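You operate a simulated robot arm through the tools that you are given. There is no shell and no other tool. Be economical: measure what you need, move in short steps, check, and stop when the job is done.

The job below is to be done with a simulated robot arm. You get a single attempt, and the scene is never put back.

Task
Open the third drawer from the top of the right unit.

Only the result counts: the job must be done as asked and must still hold three seconds after the hand-in. Knocking over, shifting, dropping, spilling or breaking anything else fails it.

Robot
A 7-joint arm with a two-finger parallel gripper on a trunk, on a base that drives. Base frame: it is fixed to the floor where the robot stands at the start and does not move with it; the origin is under the middle of the robot, x ahead of it, y to its left, z up. Readings come in mm, degrees, newtons and seconds.
With the tool pointing down near the work surface it reaches from about 100 to 820 mm from the robot's upright axis, wherever it stands. Its first joint turns from -115.0 to 115.0 degrees. Places, roughly: third drawer of the right unit [2100, 200, 300]. Payload 3.91 kg.
The tool frame sits at the grasp point between the pads (the TCP): z along the fingers, y along the line on which they close. The tips reach 30 mm beyond it. Largest opening 110 mm; finger width 20, thickness 10; the body of the gripper, 48 by 112 mm, starts 55 mm behind the TCP.
Orientation is that of the tool frame in the base frame, as a unit quaternion [w, x, y, z]. With the fingers straight down and closing along the base's y, the tool's x points along the base's -x, its y along +y and its z along -z.

Tools
- The arm moves only by the tool play_rows. Its argument "steps" is a list of rows, each a list of 6 numbers: the shift along the base's x, y, z in mm, then the turn, a rotation vector about the base's x, y, z in degrees. In form: [[x, y, z, rx, ry, rz], ...]. A call has 1 to 10 rows; each row shifts and turns the commanded pose from where the row before left it. "claw" is the opening, from 0 (shut) to 1 (fully open), set as the call begins (left out, the last holds). Each row takes 0.2 s and may step no farther than 50 mm and 8.6 degrees from the row before; otherwise, or with a gripper value out of range, the whole call is refused. A pose out of reach is approached as far as the arm can. The call stops where the force on the tool passes 40 N (or 10 N more than at its start, if that is more) or the arm is blocked; 0.2 s more then pass. Each finger travels about 153 mm/s and halts on what it meets, pressing with about 24 N; the grip force reading is that of the motor and also rises with nothing between the fingers. The clock runs only during rows and for 0.2 s after the last one: add rows that do not move to give the fingers time. The reply holds the time, the measured pose of the TCP, the force on the tool along the base axes, the opening and the grip force, in the units named above and with some noise, and new pictures: "views" is both (left out), scene, wrist or none.
- Cameras (640 x 400 px; columns grow to the right, rows downward): "scene" is now at [230.4, 164.3, 1145.5]; the picture's right is [-0.38, -0.93, 0.00], its down [-0.56, 0.23, -0.79] and it looks along [0.73, -0.30, -0.61] (base axes); focal length 256 px, centre (320, 200). "wrist" rides on the gripper at [72, 17, -103] in the tool frame; the picture's right is [-0.23, 0.97, 0.00], its down [-0.76, -0.18, -0.62] and it looks along [-0.61, -0.14, 0.78] (tool axes); focal length 222 px, centre (320, 200). There is no depth. A picture from a camera that has moved, and an enlarged one, comes with that camera's place and axes in the base frame and with its lens. The place of the scene camera against the robot may be out by one fixed shift of up to 18 mm in any direction.
- move_column(by): slides the trunk up (or, below 0, down) by that many mm; the arm and the scene camera ride with it, the base frame stays. It gives what a move gives, with no picture.
- steer(legs): drives the robot by 1 to 6 legs, each [ahead, left, turn to the left] in mm, mm and degrees, along the robot's own axes; the way and the turn of a leg run together, so that a leg with both is an arc; at most 1500 mm and 180 degrees a leg. The arm and the cameras ride along, it lands a little off, and it stops where it bumps. It gives what a move gives, and a new picture of the scene camera.
- pan_tilt(pan, tilt): turns the head with the scene camera to pan (to the left, within 80 degrees either way) and tilt (down, from -29 to 69), counted from straight ahead of the robot. It gives what a move gives, and a new picture of the scene camera.
- enlarge(camera, box): a new picture of the part [left, top, right, bottom] of that camera's present view, enlarged. No time passes.
- finish_job(): hands the job in; it is judged then, once.

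Go step by step. Nothing tells you exact positions but the pictures and the camera data: compare them with the known pose of the tool, close in by small moves and look again before you grip or let go. The budget is 120 turns and 170 pictures, counting those below and the enlarged ones. Unless the task says otherwise, let go and move clear before handing in, and close with one line.

The tools are called after ">>>" as name(argument=value, ...) on one line, values as JSON. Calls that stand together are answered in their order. play_rows: Moves the arm, as the interface text tells. Its arguments: {"type":"object","properties":{"steps":{"type":"array"},"claw":{"type":"number"},"views":{"type":"string","enum":["both","scene","wrist","none"]}},"required":["steps"]} The other tools are called the same way: move_column (by) slides the trunk up or down; steer (legs) drives the base; pan_tilt (pan, tilt) turns the head that bears the scene camera; enlarge (camera, box) takes an enlarged picture of a part of a camera's view; finish_job () hands the job in.

At the start:

```text
time_s: 0.0
tcp_pos: [633.6, -207.7, 450.4]
tool_rot: [0.0, 0.001, 1.0, 0.001]
force: [-0.1, 0.0, 0.1]
finger_gap: 109.7
gripper_force: 0.0
trunk travel left (down, up): [-475.0, 515.0]
robot x, y, heading: [-2.0, -2.0, 0.1]
head pan, tilt: [-22.1, 37.5]
```

scene: 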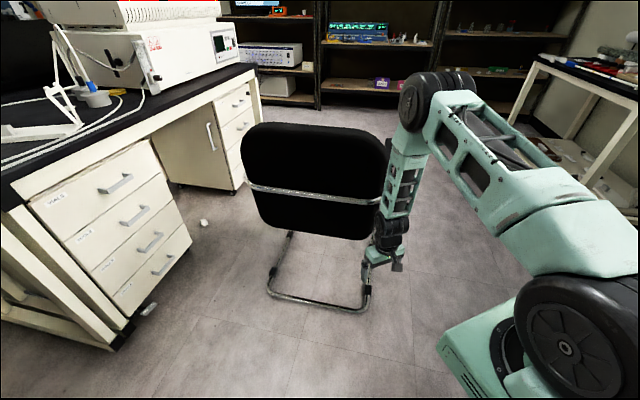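
wrist: 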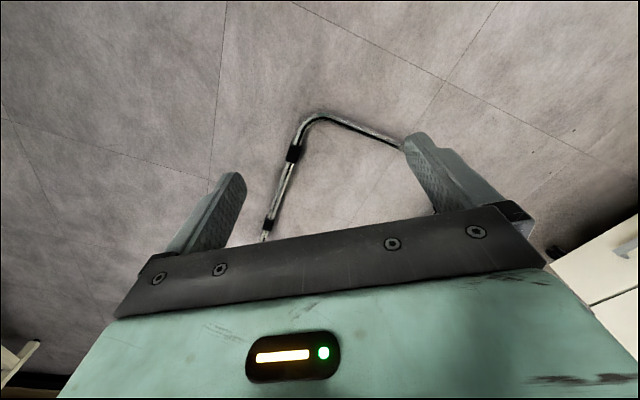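

The right unit is the far one, past the kneehole, and a chair stands between it and me. I'll look around first to plan the drive.

>>> pan_tilt(pan=-60, tilt=40)

>>> pan_tilt(pan=-10, tilt=25)

>>> pan_tilt(pan=-30, tilt=65)

```text
time_s: 1.0
tcp_pos: [633.4, -208.4, 450.3]
tool_rot: [0.001, -0.001, 1.0, 0.0]
force: [-0.4, -0.3, 0.1]
finger_gap: 110.1
gripper_force: 0.1
trunk travel left (down, up): [-475.0, 515.0]
robot x, y, heading: [1.9, 2.7, -0.1]
head pan, tilt: [-60.0, 40.0]
camera scene: at [192.7, 123.4, 1141.7], right [-0.87, -0.5, 0.0], down [-0.32, 0.56, -0.77], along [0.38, -0.66, -0.64], focal length 256 px, centre (320, 200)
```

scene: 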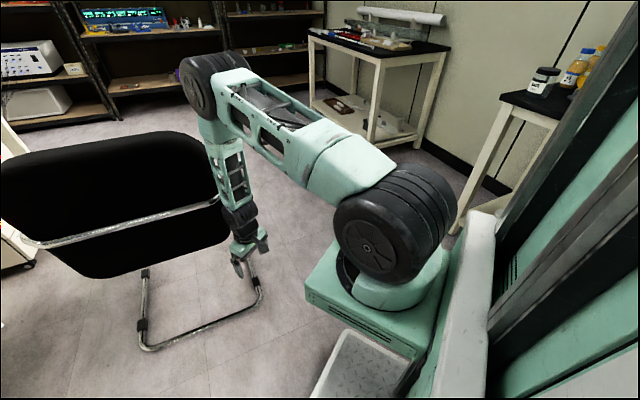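

```text
time_s: 2.2
tcp_pos: [633.5, -208.0, 450.6]
tool_rot: [0.0, 0.001, 1.0, 0.0]
force: [-0.1, 0.2, -0.3]
finger_gap: 110.0
gripper_force: 0.1
trunk travel left (down, up): [-475.0, 515.0]
robot x, y, heading: [0.7, -1.6, -0.2]
head pan, tilt: [-10.0, 25.0]
camera scene: at [240.9, 180.9, 1165.0], right [-0.17, -0.98, 0.0], down [-0.42, 0.07, -0.91], along [0.89, -0.16, -0.42], focal length 256 px, centre (320, 200)
```

scene: 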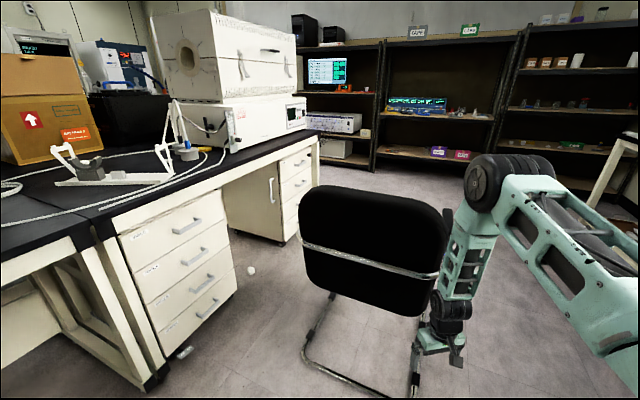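

```text
time_s: 3.3
tcp_pos: [633.1, -208.1, 449.8]
tool_rot: [0.0, 0.0, 1.0, 0.0]
force: [-0.3, 0.6, -0.2]
finger_gap: 109.9
gripper_force: 0.0
trunk travel left (down, up): [-475.0, 515.0]
robot x, y, heading: [-2.8, 0.7, 0.2]
head pan, tilt: [-30.0, 65.0]
camera scene: at [202.8, 166.6, 1109.5], right [-0.5, -0.87, 0.0], down [-0.78, 0.45, -0.42], along [0.37, -0.21, -0.91], focal length 256 px, centre (320, 200)
```

scene: 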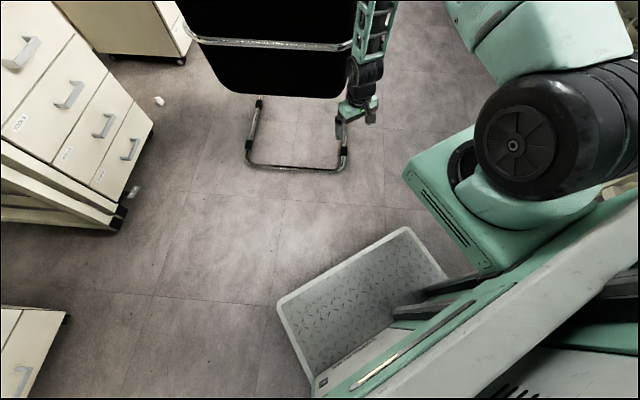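

The aisle to the right of the chair looks clear. I'll pull the arm in and check the left and right surroundings before turning.

>>> play_rows(steps=[[-40, 0, 10, 0, 0, 0], [-40, 0, 10, 0, 0, 0], [-40, 0, 10, 0, 0, 0], [-40, 0, 10, 0, 0, 0]], views="none")

>>> pan_tilt(pan=75, tilt=55)

>>> pan_tilt(pan=-75, tilt=45)

```text
time_s: 4.3
tcp_pos: [472.8, -206.5, 488.3]
tool_rot: [0.001, -0.001, 1.0, 0.0]
force: [0.1, -0.2, -0.3]
finger_gap: 110.0
gripper_force: 0.2
trunk travel left (down, up): [-475.0, 515.0]
robot x, y, heading: [0.6, 0.4, 0.0]
head pan, tilt: [-30.0, 65.0]
```

```text
time_s: 6.1
tcp_pos: [472.0, -207.6, 488.3]
tool_rot: [0.0, 0.0, 1.0, 0.001]
force: [-0.2, -0.6, 0.4]
finger_gap: 109.9
gripper_force: 0.0
trunk travel left (down, up): [-475.0, 515.0]
robot x, y, heading: [-1.6, -2.5, -0.1]
head pan, tilt: [75.0, 55.0]
camera scene: at [168.9, 266.6, 1121.1], right [0.97, -0.26, 0.0], down [-0.21, -0.79, -0.57], along [0.15, 0.55, -0.82], focal length 256 px, centre (320, 200)
```

scene: 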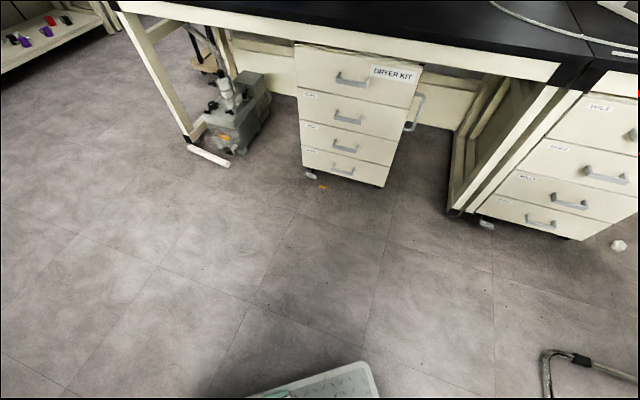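

```text
time_s: 8.5
tcp_pos: [471.5, -207.1, 487.9]
tool_rot: [0.0, 0.0, 1.0, 0.0]
force: [0.2, 0.4, -0.3]
finger_gap: 109.8
gripper_force: 0.0
trunk travel left (down, up): [-475.0, 515.0]
robot x, y, heading: [4.2, 2.7, -0.3]
head pan, tilt: [-75.0, 45.0]
camera scene: at [171.3, 118.4, 1134.5], right [-0.97, -0.26, 0.0], down [-0.18, 0.68, -0.71], along [0.18, -0.68, -0.71], focal length 256 px, centre (320, 200)
```

scene: 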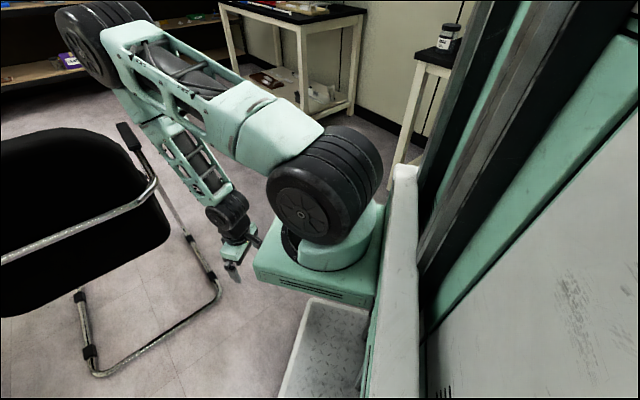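

I see three units under the bench; the right one is at the far end. The floor around me is clear, so I'll turn right to run parallel to the bench and sidestep away from the chair.

>>> steer(legs=[[0, 0, -30], [0, -420, 0]])

>>> pan_tilt(pan=15, tilt=35)

```text
time_s: 12.5
tcp_pos: [94.9, -777.7, 487.3]
tool_rot: [0.001, 0.26, 0.966, 0.0]
force: [0.3, -0.7, 0.2]
finger_gap: 110.1
gripper_force: 0.1
trunk travel left (down, up): [-475.0, 515.0]
robot x, y, heading: [-205.9, -356.5, -30.4]
head pan, tilt: [-75.0, 45.0]
camera scene: at [3.3, -342.3, 1134.5], right [-0.96, 0.26, 0.0], down [0.19, 0.68, -0.71], along [-0.19, -0.68, -0.71], focal length 256 px, centre (320, 200)
```

scene: 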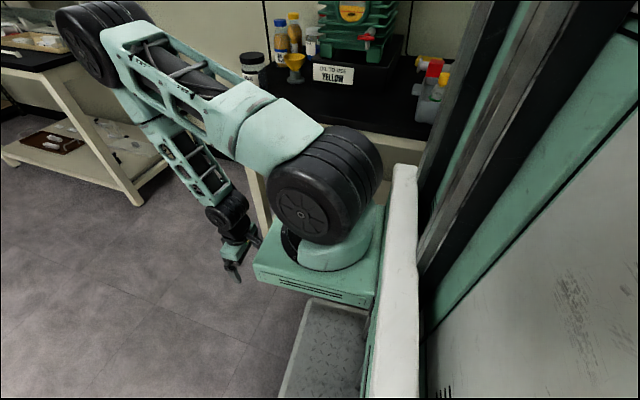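

```text
time_s: 14.2
tcp_pos: [93.6, -778.5, 486.7]
tool_rot: [0.0, 0.261, 0.965, 0.0]
force: [1.1, 0.3, -0.3]
finger_gap: 109.9
gripper_force: 0.0
trunk travel left (down, up): [-475.0, 515.0]
robot x, y, heading: [-207.5, -361.2, -30.2]
head pan, tilt: [15.0, 35.0]
camera scene: at [109.6, -287.1, 1149.3], right [-0.26, -0.96, 0.0], down [-0.55, 0.15, -0.82], along [0.79, -0.22, -0.57], focal length 256 px, centre (320, 200)
```

scene: 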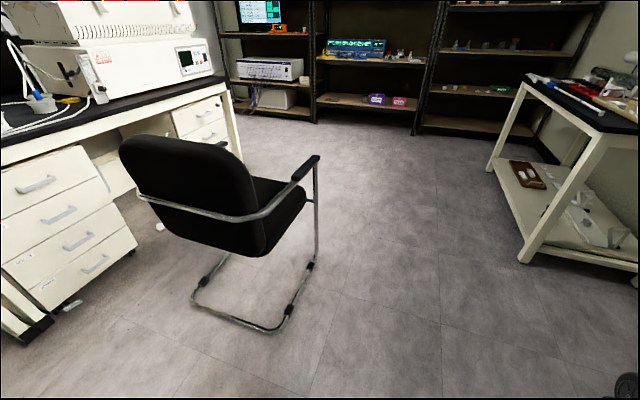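

The chair's right side lies about 200 mm clear of my lane, and the table legs on the right are well clear. I'll drive ahead along the aisle and look left.

>>> steer(legs=[[1500, 0, 0], [200, 0, 0]])

>>> pan_tilt(pan=75, tilt=30)

```text
time_s: 22.8
tcp_pos: [1562.5, -1642.0, 486.5]
tool_rot: [0.0, 0.262, 0.965, 0.0]
force: [0.1, -0.5, 0.3]
finger_gap: 110.2
gripper_force: 0.1
trunk travel left (down, up): [-475.0, 515.0]
robot x, y, heading: [1262.2, -1225.0, -30.5]
head pan, tilt: [15.0, 35.0]
camera scene: at [1579.8, -1151.9, 1149.3], right [-0.27, -0.96, 0.0], down [-0.55, 0.15, -0.82], along [0.79, -0.22, -0.57], focal length 256 px, centre (320, 200)
```

scene: 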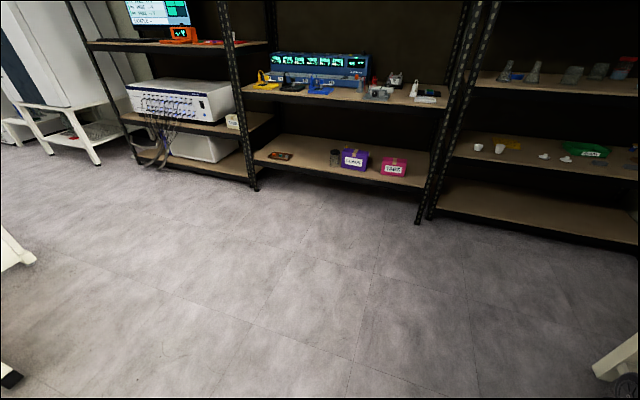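

```text
time_s: 24.1
tcp_pos: [1562.4, -1642.8, 486.4]
tool_rot: [-0.001, 0.262, 0.965, 0.0]
force: [-0.4, 0.7, -0.1]
finger_gap: 109.9
gripper_force: 0.1
trunk travel left (down, up): [-475.0, 515.0]
robot x, y, heading: [1259.8, -1224.9, -30.2]
head pan, tilt: [75.0, 30.0]
camera scene: at [1559.4, -1065.1, 1157.1], right [0.7, -0.71, 0.0], down [-0.36, -0.35, -0.87], along [0.62, 0.61, -0.5], focal length 256 px, centre (320, 200)
```

scene: 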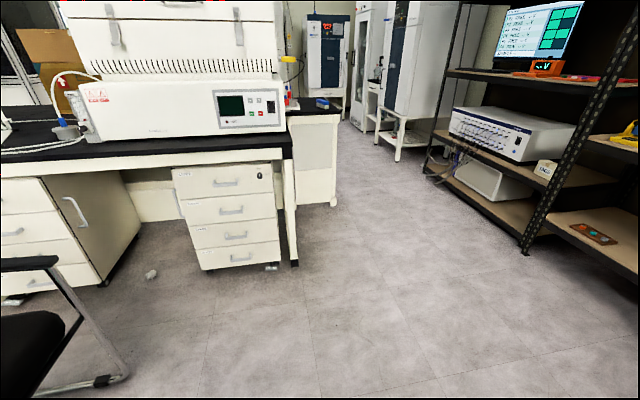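

The right unit shows four drawers, the third handle at about (2040, 70). I'll turn to face the bench and drive up part way.

>>> steer(legs=[[50, 0, 0], [0, 0, 90], [500, 0, 0]])

>>> pan_tilt(pan=0, tilt=45)

```text
time_s: 31.4
tcp_pos: [1970.1, -522.5, 486.3]
tool_rot: [0.0, -0.496, 0.869, -0.001]
force: [-0.5, -0.2, -0.2]
finger_gap: 110.0
gripper_force: 0.2
trunk travel left (down, up): [-475.0, 515.0]
robot x, y, heading: [1551.7, -830.5, 59.4]
head pan, tilt: [75.0, 30.0]
camera scene: at [1392.9, -541.1, 1157.1], right [0.71, 0.7, 0.0], down [0.35, -0.36, -0.87], along [-0.61, 0.62, -0.5], focal length 256 px, centre (320, 200)
```

scene: 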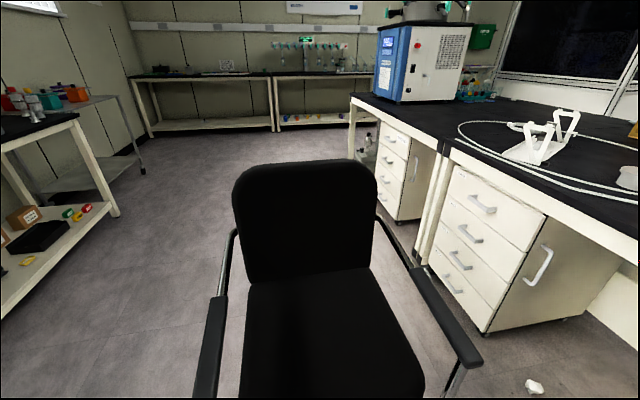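

```text
time_s: 32.9
tcp_pos: [1970.5, -522.7, 486.9]
tool_rot: [0.001, -0.496, 0.868, 0.0]
force: [0.1, -0.7, 0.0]
finger_gap: 109.8
gripper_force: 0.1
trunk travel left (down, up): [-475.0, 515.0]
robot x, y, heading: [1550.6, -823.2, 59.5]
head pan, tilt: [0.0, 45.0]
camera scene: at [1497.5, -535.5, 1134.5], right [0.86, -0.51, 0.0], down [-0.36, -0.61, -0.71], along [0.36, 0.61, -0.71], focal length 256 px, centre (320, 200)
```

scene: 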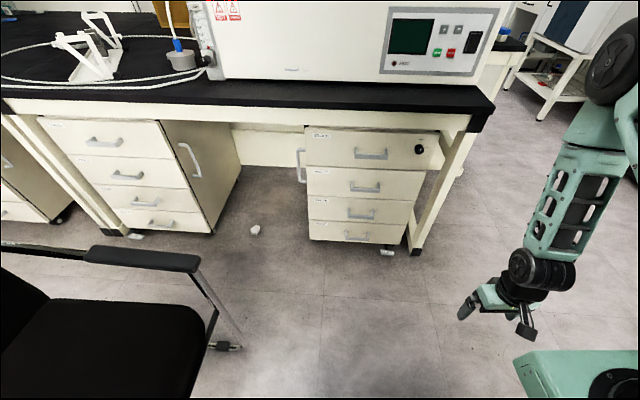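

The third handle triangulates to about (2014, 6, 319), 950 mm ahead of me. I'll drive 150 closer and swing the tool to horizontal.

>>> steer(legs=[[150, 0, 0.5]])

>>> play_rows(steps=[[6, 10, 0, 7.36, -4.25, 0], [6, 10, 0, 7.36, -4.25, 0], [6, 10, 0, 7.36, -4.25, 0], [6, 10, 0, 7.36, -4.25, 0], [6, 10, 0, 7.36, -4.25, 0], [6, 10, 0, 7.36, -4.25, 0], [6, 10, 0, 7.36, -4.25, 0], [6, 10, 0, 7.36, -4.25, 0], [6, 10, 0, 7.36, -4.25, 0], [6, 10, 0, 7.36, -4.25, 0]])

```text
time_s: 34.2
tcp_pos: [2043.9, -391.9, 486.6]
tool_rot: [0.0, -0.498, 0.867, 0.0]
force: [0.2, 0.4, 0.5]
finger_gap: 109.9
gripper_force: 0.1
trunk travel left (down, up): [-475.0, 515.0]
robot x, y, heading: [1627.7, -697.0, 59.8]
head pan, tilt: [0.0, 45.0]
camera scene: at [1571.0, -407.9, 1134.5], right [0.86, -0.5, 0.0], down [-0.36, -0.61, -0.71], along [0.36, 0.61, -0.71], focal length 256 px, centre (320, 200)
```

scene: 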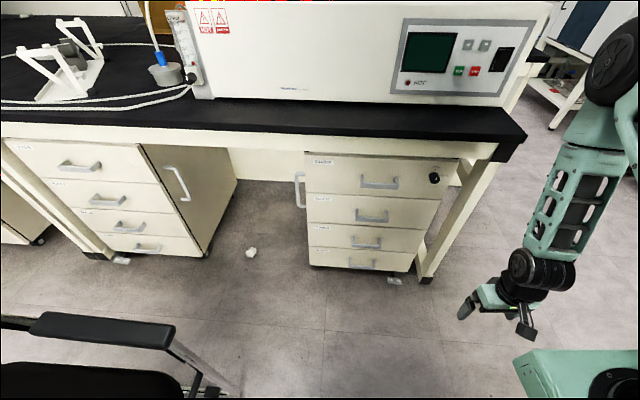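

```text
time_s: 36.4
tcp_pos: [2104.6, -291.8, 487.7]
tool_rot: [0.585, -0.367, 0.639, 0.339]
force: [0.1, -0.1, 0.0]
finger_gap: 110.0
gripper_force: 0.1
trunk travel left (down, up): [-475.0, 515.0]
robot x, y, heading: [1623.7, -691.9, 59.7]
head pan, tilt: [0.0, 45.0]
camera scene: at [1570.8, -407.9, 1134.5], right [0.86, -0.5, 0.0], down [-0.36, -0.61, -0.71], along [0.36, 0.61, -0.71], focal length 256 px, centre (320, 200)
camera wrist: at [2034.9, -378.7, 426.0], right [-0.83, 0.5, 0.23], down [-0.12, -0.57, 0.81], along [0.54, 0.65, 0.54], focal length 222 px, centre (320, 200)
```

scene: 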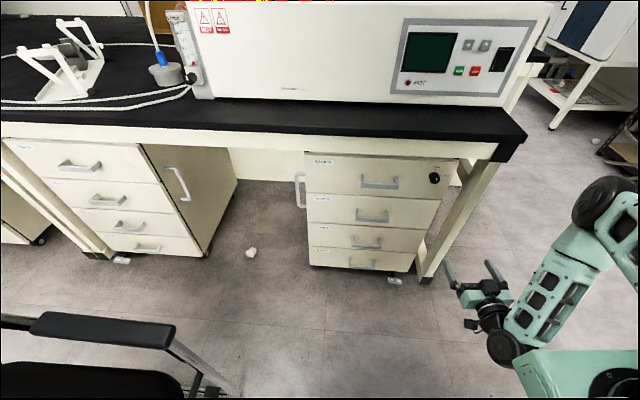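
wrist: 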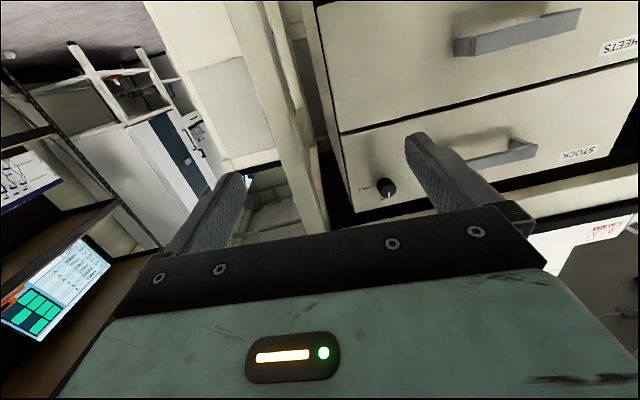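

The tool is nearly horizontal. Now I'll finish the pitch and roll 90° so the fingers close vertically, while moving left and down.

>>> play_rows(steps=[[-17, 10, -14, 4.33, -2.5, 0], [-17, 10, -14, 4.28, 7.35, 0], [-17, 10, -14, 4.28, 7.35, 0], [-17, 10, -14, 4.28, 7.35, 0], [-17, 10, -14, 4.28, 7.35, 0], [-17, 10, -14, 4.28, 7.35, 0], [-17, 10, -14, 4.28, 7.35, 0], [-17, 10, -14, 4.28, 7.35, 0], [-17, 10, -14, 4.28, 7.35, 0], [-17, 10, -14, 4.28, 7.35, 0]])

```text
time_s: 37.8
tcp_pos: [2080.0, -208.0, 461.7]
tool_rot: [0.513, -0.155, 0.64, 0.551]
force: [0.5, -0.3, 0.8]
finger_gap: 110.2
gripper_force: 0.0
trunk travel left (down, up): [-475.0, 515.0]
robot x, y, heading: [1629.5, -693.8, 59.8]
head pan, tilt: [0.0, 45.0]
stopped in row 6: the arm was blocked; the commanded pose is now the measured one
camera scene: at [1571.0, -407.8, 1134.5], right [0.86, -0.5, 0.0], down [-0.36, -0.61, -0.71], along [0.36, 0.61, -0.71], focal length 256 px, centre (320, 200)
camera wrist: at [1985.5, -264.0, 398.1], right [-0.65, 0.25, 0.72], down [0.16, -0.88, 0.45], along [0.75, 0.4, 0.53], focal length 222 px, centre (320, 200)
```

scene: 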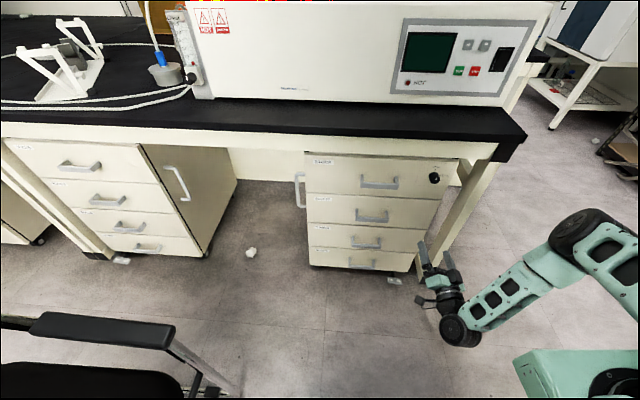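
wrist: 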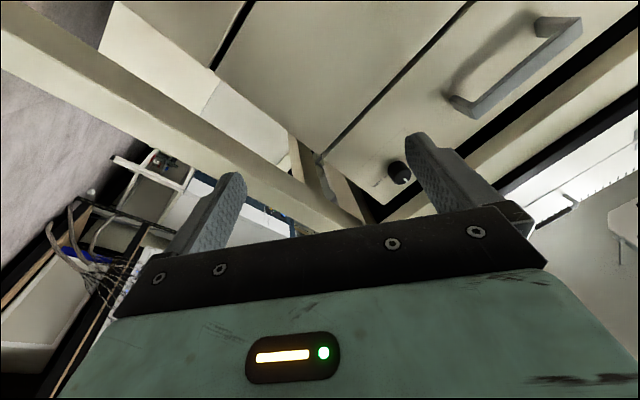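

The roll toward this side hit a limit, so I'll roll the other way, backing off slightly.

>>> play_rows(steps=[[-3, -4, 0, -4.1, -7.3, -1.1], [-3, -4, 0, -4.1, -7.3, -1.1], [-3, -4, 0, -4.1, -7.3, -1.1], [-3, -4, 0, -4.1, -7.3, -1.1], [-3, -4, 0, -4.1, -7.3, -1.1], [-3, -4, 0, -4.1, -7.3, -1.1], [-3, -4, 0, -4.1, -7.3, -1.1], [-3, -4, 0, -4.1, -7.3, -1.1]], views="none")

>>> play_rows(steps=[[-3, -4, 0, -4.1, -7.3, -1.1], [-3, -4, 0, -4.1, -7.3, -1.1], [-3, -4, 0, -4.1, -7.3, -1.1], [-3, -4, 0, -4.1, -7.3, -1.1], [-3, -4, 0, -4.1, -7.3, -1.1], [-3, -4, 0, -4.1, -7.3, -1.1]])

```text
time_s: 39.6
tcp_pos: [2056.5, -223.8, 472.8]
tool_rot: [0.741, -0.486, 0.427, 0.18]
force: [0.4, 1.0, 0.1]
finger_gap: 109.8
gripper_force: 0.0
trunk travel left (down, up): [-475.0, 515.0]
robot x, y, heading: [1625.3, -695.3, 60.0]
head pan, tilt: [0.0, 45.0]
```

```text
time_s: 41.0
tcp_pos: [2036.3, -229.4, 484.5]
tool_rot: [0.759, -0.62, 0.14, -0.14]
force: [-0.8, -0.9, 1.3]
finger_gap: 110.1
gripper_force: 0.1
trunk travel left (down, up): [-475.0, 515.0]
robot x, y, heading: [1628.9, -695.1, 59.7]
head pan, tilt: [0.0, 45.0]
camera scene: at [1571.0, -407.9, 1134.5], right [0.86, -0.5, 0.0], down [-0.36, -0.61, -0.71], along [0.36, 0.61, -0.71], focal length 256 px, centre (320, 200)
camera wrist: at [2062.6, -348.6, 446.8], right [-0.17, 0.28, -0.95], down [-0.95, -0.3, 0.08], along [-0.26, 0.91, 0.31], focal length 222 px, centre (320, 200)
```

scene: 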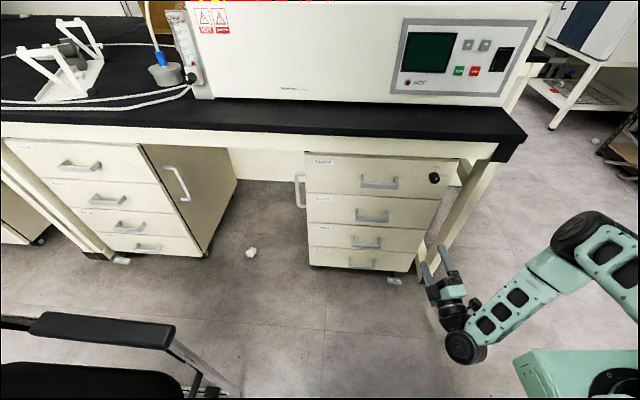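
wrist: 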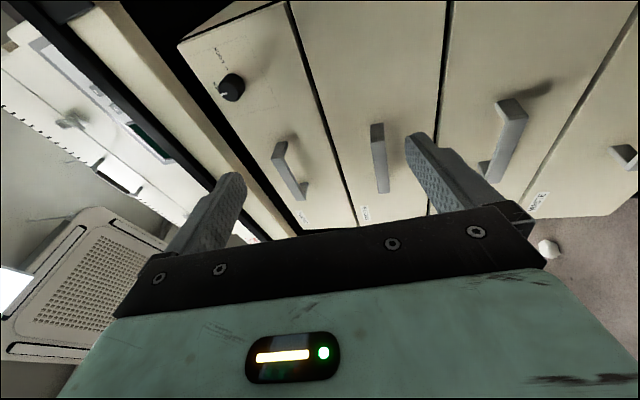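

The tool is now almost right, with the camera on the right side. Both cameras put the third handle near (2020, 5, 305); I'll level the tool and move to a pre-grasp point about 120 mm in front.

>>> play_rows(steps=[[-15, 14, -30, -5.45, 1.45, -3.6], [-15, 20, -30, -5.45, 1.45, -3.6], [-15, 26, -40, 0, 0, 0], [-15, 26, -40, 0, 0, 0], [-15, 26, -40, 0, 0, 0], [0, 0, 0, 0, 0, 0]])

```text
time_s: 41.6
tcp_pos: [2079.1, -212.4, 458.9]
tool_rot: [0.703, -0.643, 0.19, -0.238]
force: [-0.1, 0.1, -0.6]
finger_gap: 110.0
gripper_force: 0.0
trunk travel left (down, up): [-475.0, 515.0]
robot x, y, heading: [1629.8, -694.5, 59.9]
head pan, tilt: [0.0, 45.0]
stopped in row 2: the arm was blocked; the commanded pose is now the measured one
camera scene: at [1571.1, -407.8, 1134.5], right [0.86, -0.5, 0.0], down [-0.36, -0.61, -0.71], along [0.36, 0.61, -0.71], focal length 256 px, centre (320, 200)
camera wrist: at [2080.6, -338.3, 436.1], right [-0.09, 0.19, -0.98], down [-0.99, -0.08, 0.08], along [-0.06, 0.98, 0.2], focal length 222 px, centre (320, 200)
```

scene: 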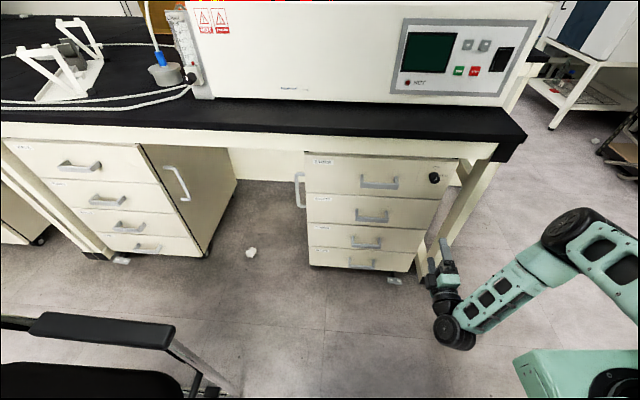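
wrist: 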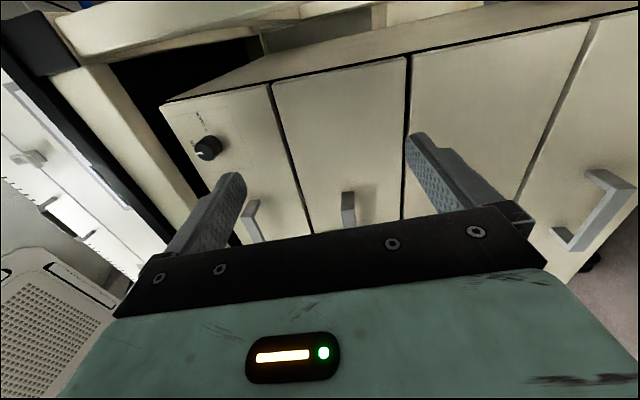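

The arm is at a joint limit at this height. I'll lower the trunk so the arm can work nearer its shoulder height, then retry.

>>> move_column(by=-150)

>>> play_rows(steps=[[-5, -8, 30, 0, 0, 0], [-5, -8, 30, 0, 0, 0], [-5, -8, 30, 0, 0, 0], [-5, -8, 30, 0, 0, 0]], views="none")

>>> move_column(by=-130)

>>> play_rows(steps=[[-15, 9, 5, -2, 0.5, -1.3], [-15, 9, 5, -2, 0.5, -1.3], [-15, 9, 5, -2, 0.5, -1.3]])

```text
time_s: 43.3
tcp_pos: [2078.5, -213.8, 309.2]
tool_rot: [0.703, -0.643, 0.19, -0.238]
force: [0.0, -0.1, 0.0]
finger_gap: 110.0
gripper_force: 0.0
trunk travel left (down, up): [-325.0, 665.0]
robot x, y, heading: [1628.7, -698.6, 59.8]
head pan, tilt: [0.0, 45.0]
```

```text
time_s: 44.3
tcp_pos: [2060.2, -247.1, 430.0]
tool_rot: [0.702, -0.644, 0.19, -0.239]
force: [-0.2, -0.1, 0.9]
finger_gap: 109.8
gripper_force: 0.1
trunk travel left (down, up): [-325.0, 665.0]
robot x, y, heading: [1629.1, -696.6, 59.7]
head pan, tilt: [0.0, 45.0]
```

```text
time_s: 45.9
tcp_pos: [2060.9, -246.8, 299.1]
tool_rot: [0.703, -0.643, 0.189, -0.239]
force: [-0.4, -0.3, 0.2]
finger_gap: 109.7
gripper_force: 0.0
trunk travel left (down, up): [-195.0, 795.0]
robot x, y, heading: [1627.6, -691.6, 60.0]
head pan, tilt: [0.0, 45.0]
```

```text
time_s: 46.7
tcp_pos: [2014.9, -218.4, 315.7]
tool_rot: [-0.657, 0.675, -0.208, 0.264]
force: [-0.7, 0.5, -0.1]
finger_gap: 110.2
gripper_force: 0.0
trunk travel left (down, up): [-195.0, 795.0]
robot x, y, heading: [1626.8, -698.6, 59.9]
head pan, tilt: [0.0, 45.0]
camera scene: at [1571.2, -408.0, 854.5], right [0.86, -0.5, 0.0], down [-0.36, -0.61, -0.71], along [0.36, 0.61, -0.71], focal length 256 px, centre (320, 200)
camera wrist: at [2006.7, -345.5, 306.2], right [-0.11, 0.09, -0.99], down [-0.99, 0.0, 0.11], along [0.01, 1.0, 0.09], focal length 222 px, centre (320, 200)
```

scene: 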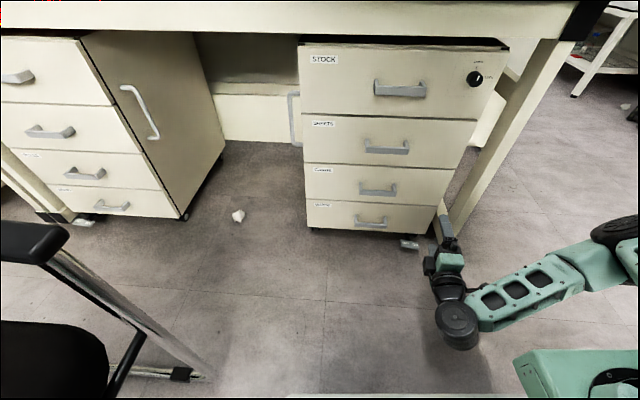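
wrist: 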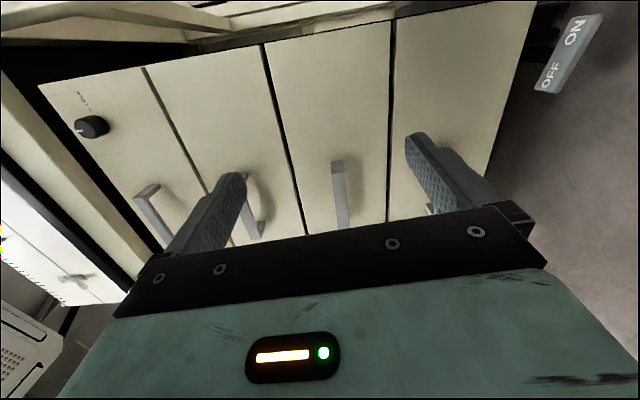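

That freed the arm. The drawer front's normal looks to be at about 55° and the handle is at about (2025, 8, 305); I'll move to a pre-grasp point about 110 mm in front of it.

>>> play_rows(steps=[[-13, 25, -2, 0, 0, 1], [-13, 28, -2, 0, 0, 1], [-13, 28, -2, 0, 0, 1], [-13, 28, -3, 0, 0, 1], [0, 27, -2, 0, 0, 0]])

```text
time_s: 47.9
tcp_pos: [1961.4, -80.9, 303.2]
tool_rot: [-0.665, 0.682, -0.185, 0.241]
force: [0.2, -0.5, 0.4]
finger_gap: 109.8
gripper_force: 0.1
trunk travel left (down, up): [-195.0, 795.0]
robot x, y, heading: [1626.5, -695.3, 59.9]
head pan, tilt: [0.0, 45.0]
camera scene: at [1571.3, -408.0, 854.4], right [0.86, -0.5, 0.0], down [-0.36, -0.61, -0.71], along [0.36, 0.61, -0.71], focal length 256 px, centre (320, 200)
camera wrist: at [1963.3, -208.7, 292.8], right [-0.12, 0.09, -0.99], down [-0.99, -0.07, 0.11], along [-0.06, 0.99, 0.09], focal length 222 px, centre (320, 200)
```

scene: 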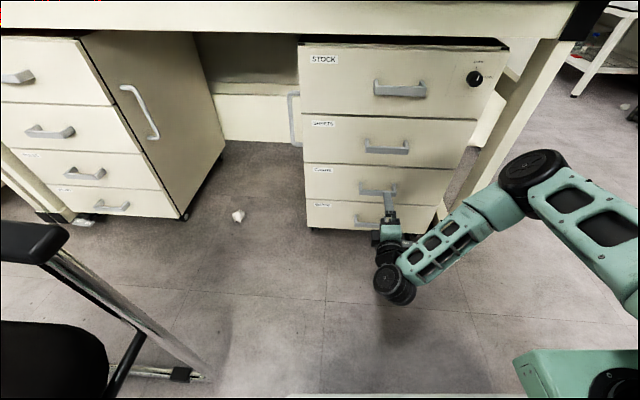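
wrist: 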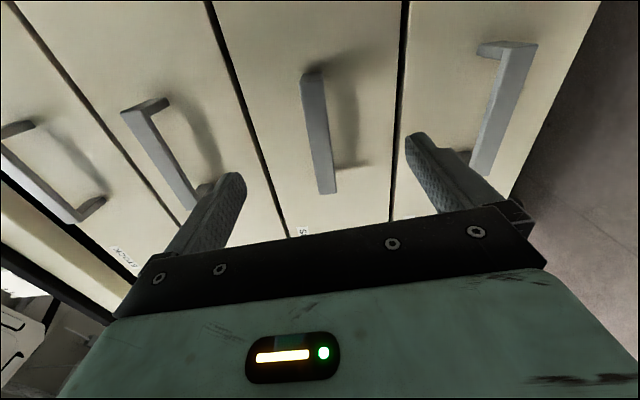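

The third handle sits centred between the open fingers, about 100–120 mm ahead. I'll move in 80 mm with a small correction to the left.

>>> play_rows(steps=[[9, 19, 0, 0, 0, 0], [9, 19, 0, 0, 0, 0], [10, 17, 0, 0, 0, 0], [10, 17, 0, 0, 0, 0]])

```text
time_s: 48.9
tcp_pos: [1999.7, -10.7, 301.5]
tool_rot: [-0.665, 0.682, -0.184, 0.24]
force: [0.6, -0.3, 0.0]
finger_gap: 110.1
gripper_force: 0.0
trunk travel left (down, up): [-195.0, 795.0]
robot x, y, heading: [1627.1, -695.6, 59.7]
head pan, tilt: [0.0, 45.0]
camera scene: at [1571.2, -407.9, 854.4], right [0.86, -0.5, 0.0], down [-0.36, -0.61, -0.71], along [0.36, 0.61, -0.71], focal length 256 px, centre (320, 200)
camera wrist: at [2001.7, -137.9, 292.8], right [-0.12, 0.09, -0.99], down [-0.99, -0.07, 0.11], along [-0.06, 0.99, 0.09], focal length 222 px, centre (320, 200)
```

scene: 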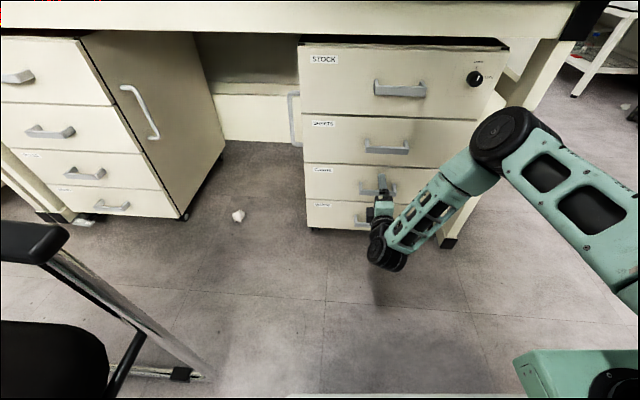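
wrist: 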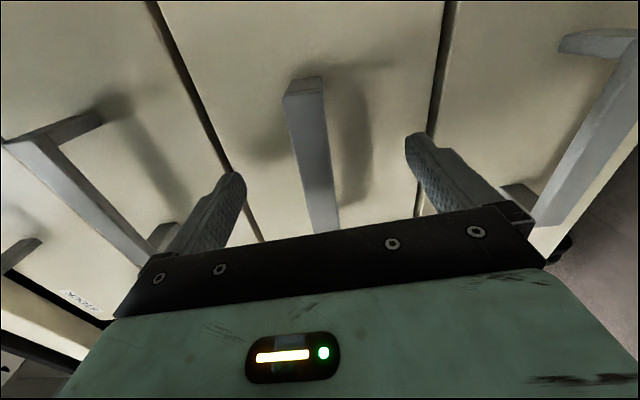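

The bar lies between the fingers, an estimated 20–40 mm beyond the TCP. I'll go 18 mm further and close gently.

>>> play_rows(steps=[[5, 7, 1, 0, 0, 0], [5, 8, 1, 0, 0, 0]])

>>> enlarge(camera="scene", box=[300, 140, 460, 240])

```text
time_s: 49.5
tcp_pos: [2011.3, 3.1, 304.6]
tool_rot: [-0.665, 0.682, -0.184, 0.24]
force: [-0.2, 0.1, -1.1]
finger_gap: 110.1
gripper_force: 0.0
trunk travel left (down, up): [-195.0, 795.0]
robot x, y, heading: [1625.2, -695.1, 59.8]
head pan, tilt: [0.0, 45.0]
camera scene: at [1571.2, -407.9, 854.5], right [0.86, -0.5, 0.0], down [-0.36, -0.61, -0.71], along [0.36, 0.61, -0.71], focal length 256 px, centre (320, 200)
camera wrist: at [2011.8, -123.0, 295.5], right [-0.12, 0.09, -0.99], down [-0.99, -0.07, 0.11], along [-0.06, 0.99, 0.09], focal length 222 px, centre (320, 200)
```

scene: 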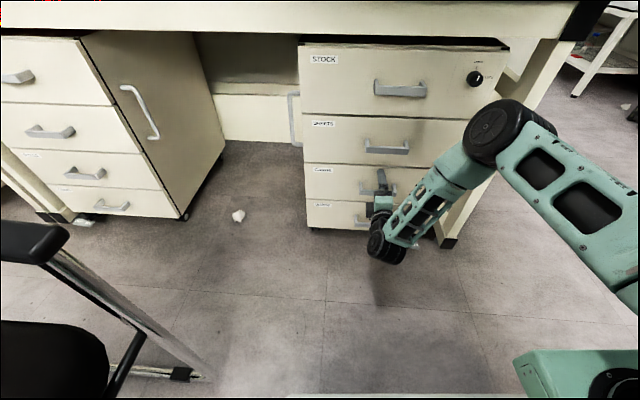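
wrist: 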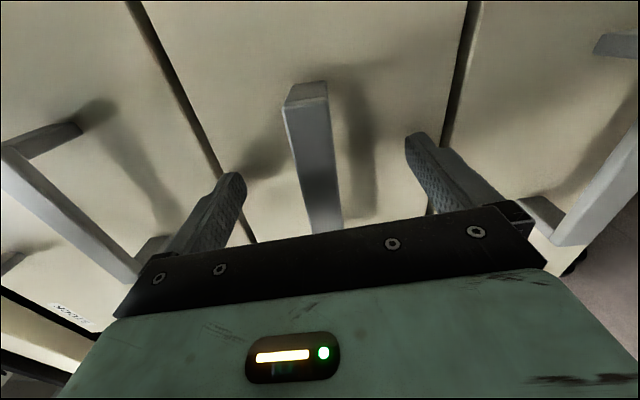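

```text
4.00 times, centred on (380, 190) of scene
camera zoom: at [1571.2, -407.9, 854.5], right [0.86, -0.5, 0.0], down [-0.36, -0.61, -0.71], along [0.36, 0.61, -0.71], focal length 1025 px, centre (80, 240)
```

zoom: 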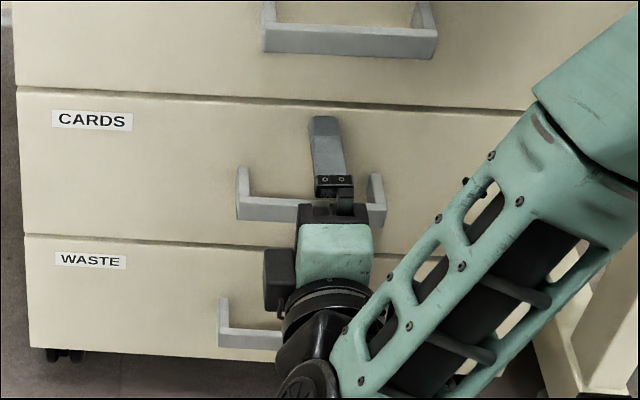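

The fingers straddle the bar of the "CARDS" drawer (third). Closing now.

>>> play_rows(steps=[[0, 0, 0, 0, 0, 0], [0, 0, 0, 0, 0, 0], [0, 0, 0, 0, 0, 0]], claw=0)

```text
time_s: 50.3
tcp_pos: [2010.6, 5.2, 304.4]
tool_rot: [-0.665, 0.682, -0.185, 0.24]
force: [0.3, 1.7, -8.6]
finger_gap: 21.2
gripper_force: 44.7
trunk travel left (down, up): [-195.0, 795.0]
robot x, y, heading: [1626.7, -696.3, 60.0]
head pan, tilt: [0.0, 45.0]
camera scene: at [1571.3, -407.7, 854.3], right [0.86, -0.5, 0.0], down [-0.36, -0.61, -0.71], along [0.36, 0.61, -0.71], focal length 256 px, centre (320, 200)
camera wrist: at [2011.8, -123.2, 294.7], right [-0.12, 0.08, -0.99], down [-0.99, -0.07, 0.11], along [-0.06, 0.99, 0.09], focal length 222 px, centre (320, 200)
```

scene: 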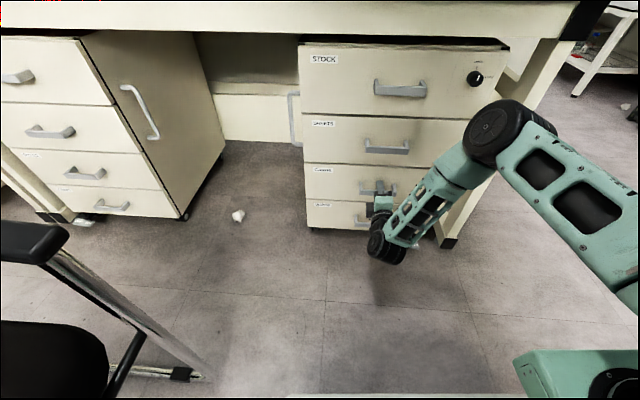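
wrist: 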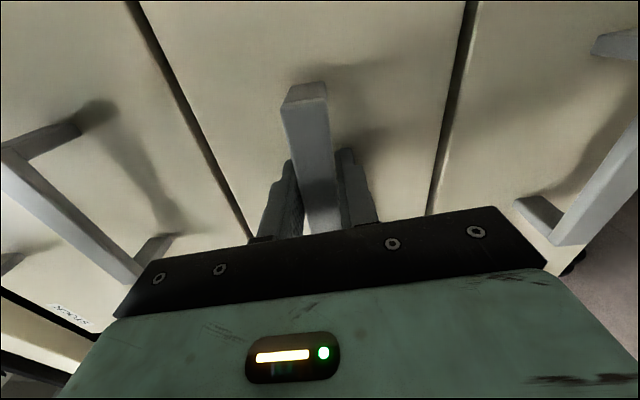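

The bar is gripped (21 mm). I'll pull along the drawer normal in short steps.

>>> play_rows(steps=[[-6, -8, 0, 0, 0, 0], [-6, -8, 0, 0, 0, 0], [-6, -8, 0, 0, 0, 0], [-6, -9, 0, 0, 0, 0]])

```text
time_s: 51.3
tcp_pos: [1986.5, -29.7, 304.2]
tool_rot: [-0.665, 0.682, -0.185, 0.241]
force: [5.5, -0.7, -16.9]
finger_gap: 21.4
gripper_force: 44.8
trunk travel left (down, up): [-195.0, 795.0]
robot x, y, heading: [1626.2, -699.1, 60.1]
head pan, tilt: [0.0, 45.0]
camera scene: at [1571.5, -407.7, 854.2], right [0.86, -0.5, 0.0], down [-0.36, -0.61, -0.71], along [0.36, 0.61, -0.71], focal length 256 px, centre (320, 200)
camera wrist: at [1987.8, -157.4, 295.0], right [-0.12, 0.08, -0.99], down [-0.99, -0.07, 0.11], along [-0.06, 0.99, 0.09], focal length 222 px, centre (320, 200)
```

scene: 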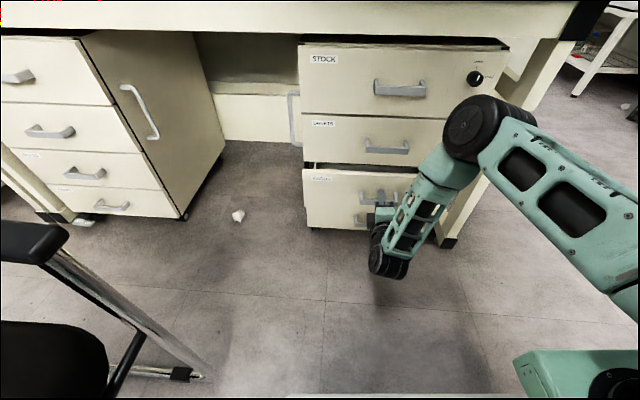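
wrist: 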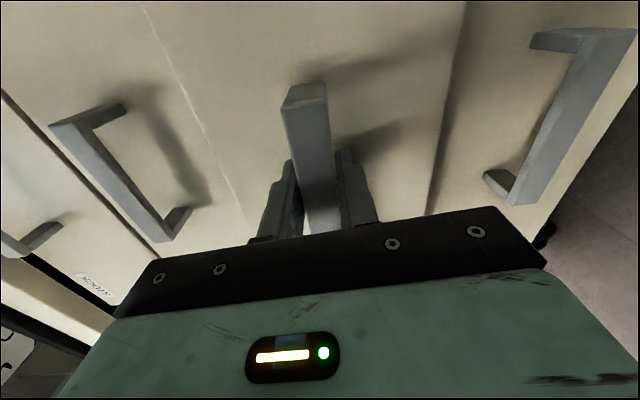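

The drawer slides out easily while the unit stays put. I'll keep pulling, easing down a few millimetres to relieve the vertical load.

>>> play_rows(steps=[[-8, -12, -1, 0, 0, 0], [-8, -12, -1, 0, 0, 0], [-8, -12, -1, 0, 0, 0], [-8, -12, 0, 0, 0, 0], [-8, -12, 0, 0, 0, 0], [-8, -12, 0, 0, 0, 0]])

```text
time_s: 52.7
tcp_pos: [1935.4, -101.2, 304.5]
tool_rot: [-0.667, 0.68, -0.184, 0.241]
force: [5.1, -1.7, 21.5]
finger_gap: 21.1
gripper_force: 45.0
trunk travel left (down, up): [-195.0, 795.0]
robot x, y, heading: [1627.7, -694.1, 59.9]
head pan, tilt: [0.0, 45.0]
camera scene: at [1571.0, -408.3, 854.9], right [0.86, -0.5, 0.0], down [-0.36, -0.61, -0.71], along [0.36, 0.61, -0.71], focal length 256 px, centre (320, 200)
camera wrist: at [1938.3, -228.8, 294.0], right [-0.12, 0.09, -0.99], down [-0.99, -0.07, 0.11], along [-0.06, 0.99, 0.1], focal length 222 px, centre (320, 200)
```

scene: 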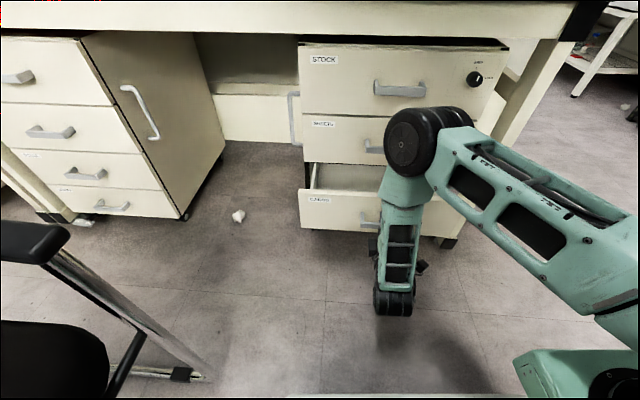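
wrist: 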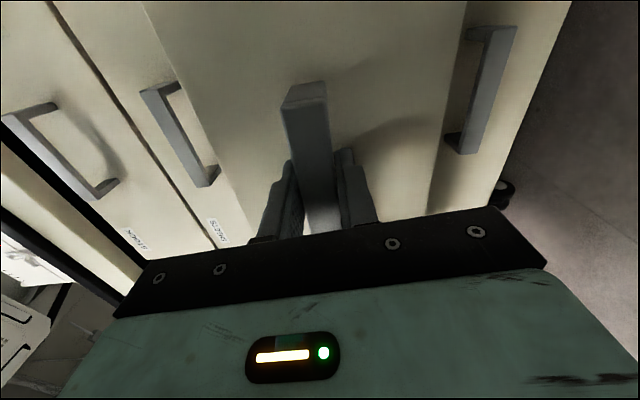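

About 130 mm is open. I'll continue another 110 mm or so.

>>> play_rows(steps=[[-8, -12, 1, 0, 0, 0], [-8, -12, 1, 0, 0, 0], [-8, -12, 0, 0, 0, 0], [-9, -12, 0, 0, 0, 0], [-8, -12, 0, 0, 0, 0], [-8, -12, 0, 0, 0, 0], [-8, -12, 0, 0, 0, 0]])

```text
time_s: 54.3
tcp_pos: [1879.9, -183.8, 305.1]
tool_rot: [-0.667, 0.681, -0.184, 0.238]
force: [-28.5, 22.1, 6.7]
finger_gap: 21.2
gripper_force: 44.9
trunk travel left (down, up): [-195.0, 795.0]
robot x, y, heading: [1624.2, -692.9, 59.7]
head pan, tilt: [0.0, 45.0]
camera scene: at [1570.6, -407.8, 854.4], right [0.86, -0.5, 0.0], down [-0.36, -0.61, -0.71], along [0.36, 0.61, -0.71], focal length 256 px, centre (320, 200)
camera wrist: at [1881.2, -312.0, 294.3], right [-0.12, 0.09, -0.99], down [-0.99, -0.07, 0.12], along [-0.06, 0.99, 0.09], focal length 222 px, centre (320, 200)
```

scene: 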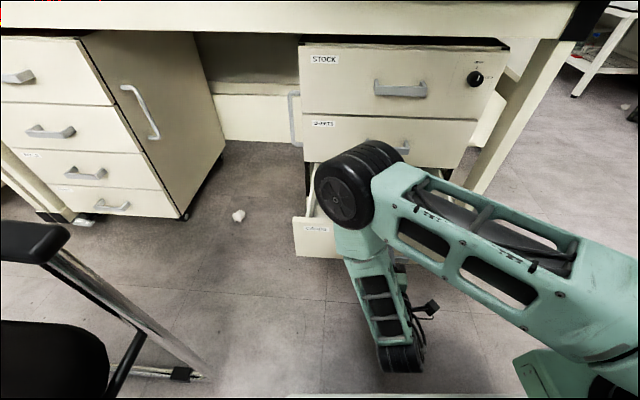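
wrist: 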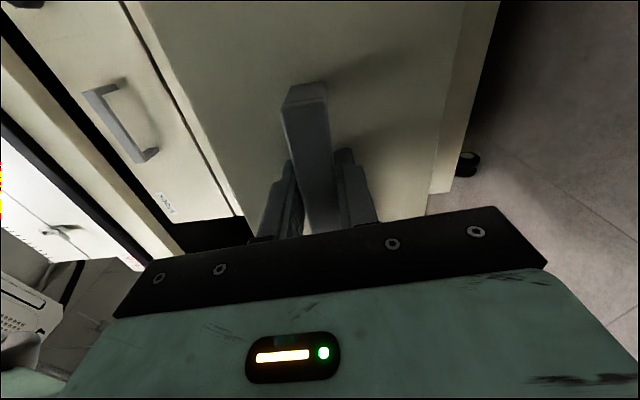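

The drawer is about 230 mm out, with a sideways load showing that the true axis is a bit left of my line. I'll relieve it and keep pulling along a corrected direction.

>>> play_rows(steps=[[-3, 2, 0, 0, 0, 0], [-8, -10, 0, 0, 0, 0], [-8, -11, 0, 0, 0, 0], [-8, -12, 0, 0, 0, 0], [-7, -12, 0, 0, 0, 0]])

```text
time_s: 55.5
tcp_pos: [1849.4, -228.0, 304.2]
tool_rot: [-0.665, 0.682, -0.185, 0.244]
force: [19.6, -10.7, 6.9]
finger_gap: 21.9
gripper_force: 44.4
trunk travel left (down, up): [-195.0, 795.0]
robot x, y, heading: [1629.7, -699.0, 59.8]
head pan, tilt: [0.0, 45.0]
camera scene: at [1571.7, -408.2, 854.5], right [0.86, -0.5, 0.0], down [-0.36, -0.61, -0.71], along [0.36, 0.61, -0.71], focal length 256 px, centre (320, 200)
camera wrist: at [1849.5, -356.2, 294.9], right [-0.12, 0.08, -0.99], down [-0.99, -0.06, 0.11], along [-0.05, 0.99, 0.09], focal length 222 px, centre (320, 200)
```

scene: 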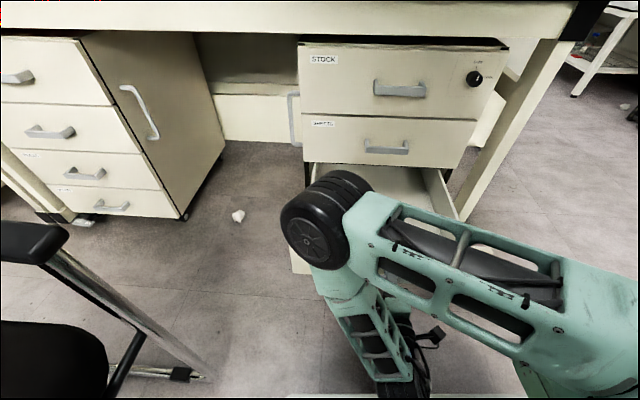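
wrist: 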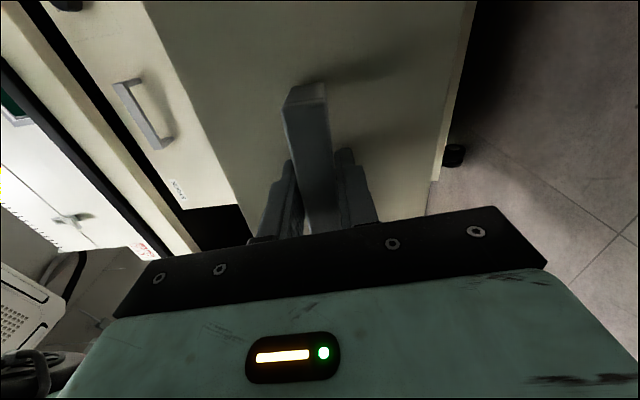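

The drawer is about 283 mm out. I'll let go, back the base away along the same line, and inspect how far it is open.

>>> play_rows(steps=[[1, -1, 0, 0, 0, 0], [0, 0, 0, 0, 0, 0], [0, 0, 0, 0, 0, 0]], claw=1, views="wrist")

>>> steer(legs=[[-150, 10, 0]])

```text
time_s: 56.3
tcp_pos: [1847.3, -229.0, 304.3]
tool_rot: [-0.666, 0.682, -0.185, 0.241]
force: [-0.3, -0.7, -0.1]
finger_gap: 109.9
gripper_force: 0.2
trunk travel left (down, up): [-195.0, 795.0]
robot x, y, heading: [1626.9, -698.1, 59.6]
head pan, tilt: [0.0, 45.0]
camera wrist: at [1849.0, -356.0, 294.6], right [-0.12, 0.09, -0.99], down [-0.99, -0.07, 0.11], along [-0.06, 0.99, 0.09], focal length 222 px, centre (320, 200)
```

wrist: 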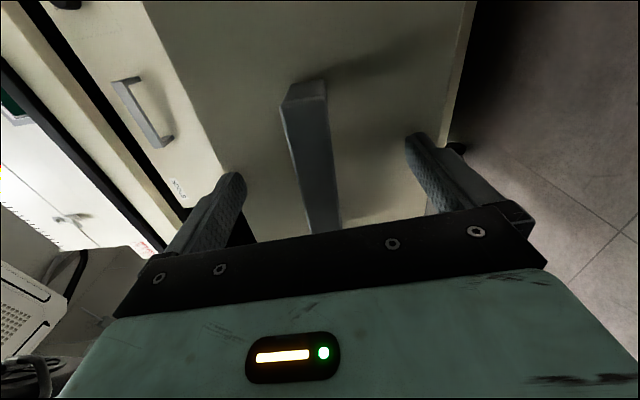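

```text
time_s: 57.7
tcp_pos: [1763.6, -354.1, 305.0]
tool_rot: [-0.666, 0.682, -0.185, 0.241]
force: [0.5, 0.2, -0.4]
finger_gap: 110.0
gripper_force: 0.0
trunk travel left (down, up): [-195.0, 795.0]
robot x, y, heading: [1544.5, -817.1, 60.0]
head pan, tilt: [0.0, 45.0]
camera scene: at [1486.3, -533.7, 854.5], right [0.86, -0.5, 0.0], down [-0.36, -0.61, -0.71], along [0.36, 0.61, -0.71], focal length 256 px, centre (320, 200)
```

scene: 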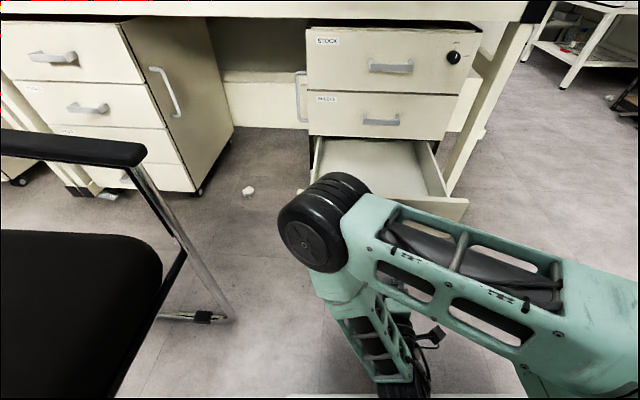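

The drawer is well open, but its back still isn't visible, so there may be more travel. I'll re-grip the handle at the known spot and pull gently a bit further.

>>> play_rows(steps=[[17, 25, 0, 0, 0, 0], [17, 25, 0, 0, 0, 0], [17, 25, 0, 0, 0, 0], [17, 25, 0, 0, 0, 0], [16, 25, 0, 0, 0, 0]], views="wrist")

```text
time_s: 58.9
tcp_pos: [1847.0, -227.4, 305.0]
tool_rot: [-0.665, 0.682, -0.183, 0.241]
force: [0.5, 0.1, 0.3]
finger_gap: 109.9
gripper_force: 0.2
trunk travel left (down, up): [-195.0, 795.0]
robot x, y, heading: [1540.6, -823.3, 59.9]
head pan, tilt: [0.0, 45.0]
camera wrist: at [1848.8, -355.2, 295.3], right [-0.12, 0.08, -0.99], down [-0.99, -0.07, 0.11], along [-0.06, 0.99, 0.09], focal length 222 px, centre (320, 200)
```

wrist: 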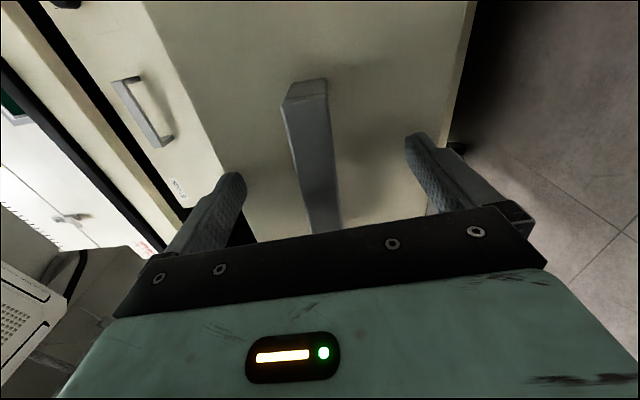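

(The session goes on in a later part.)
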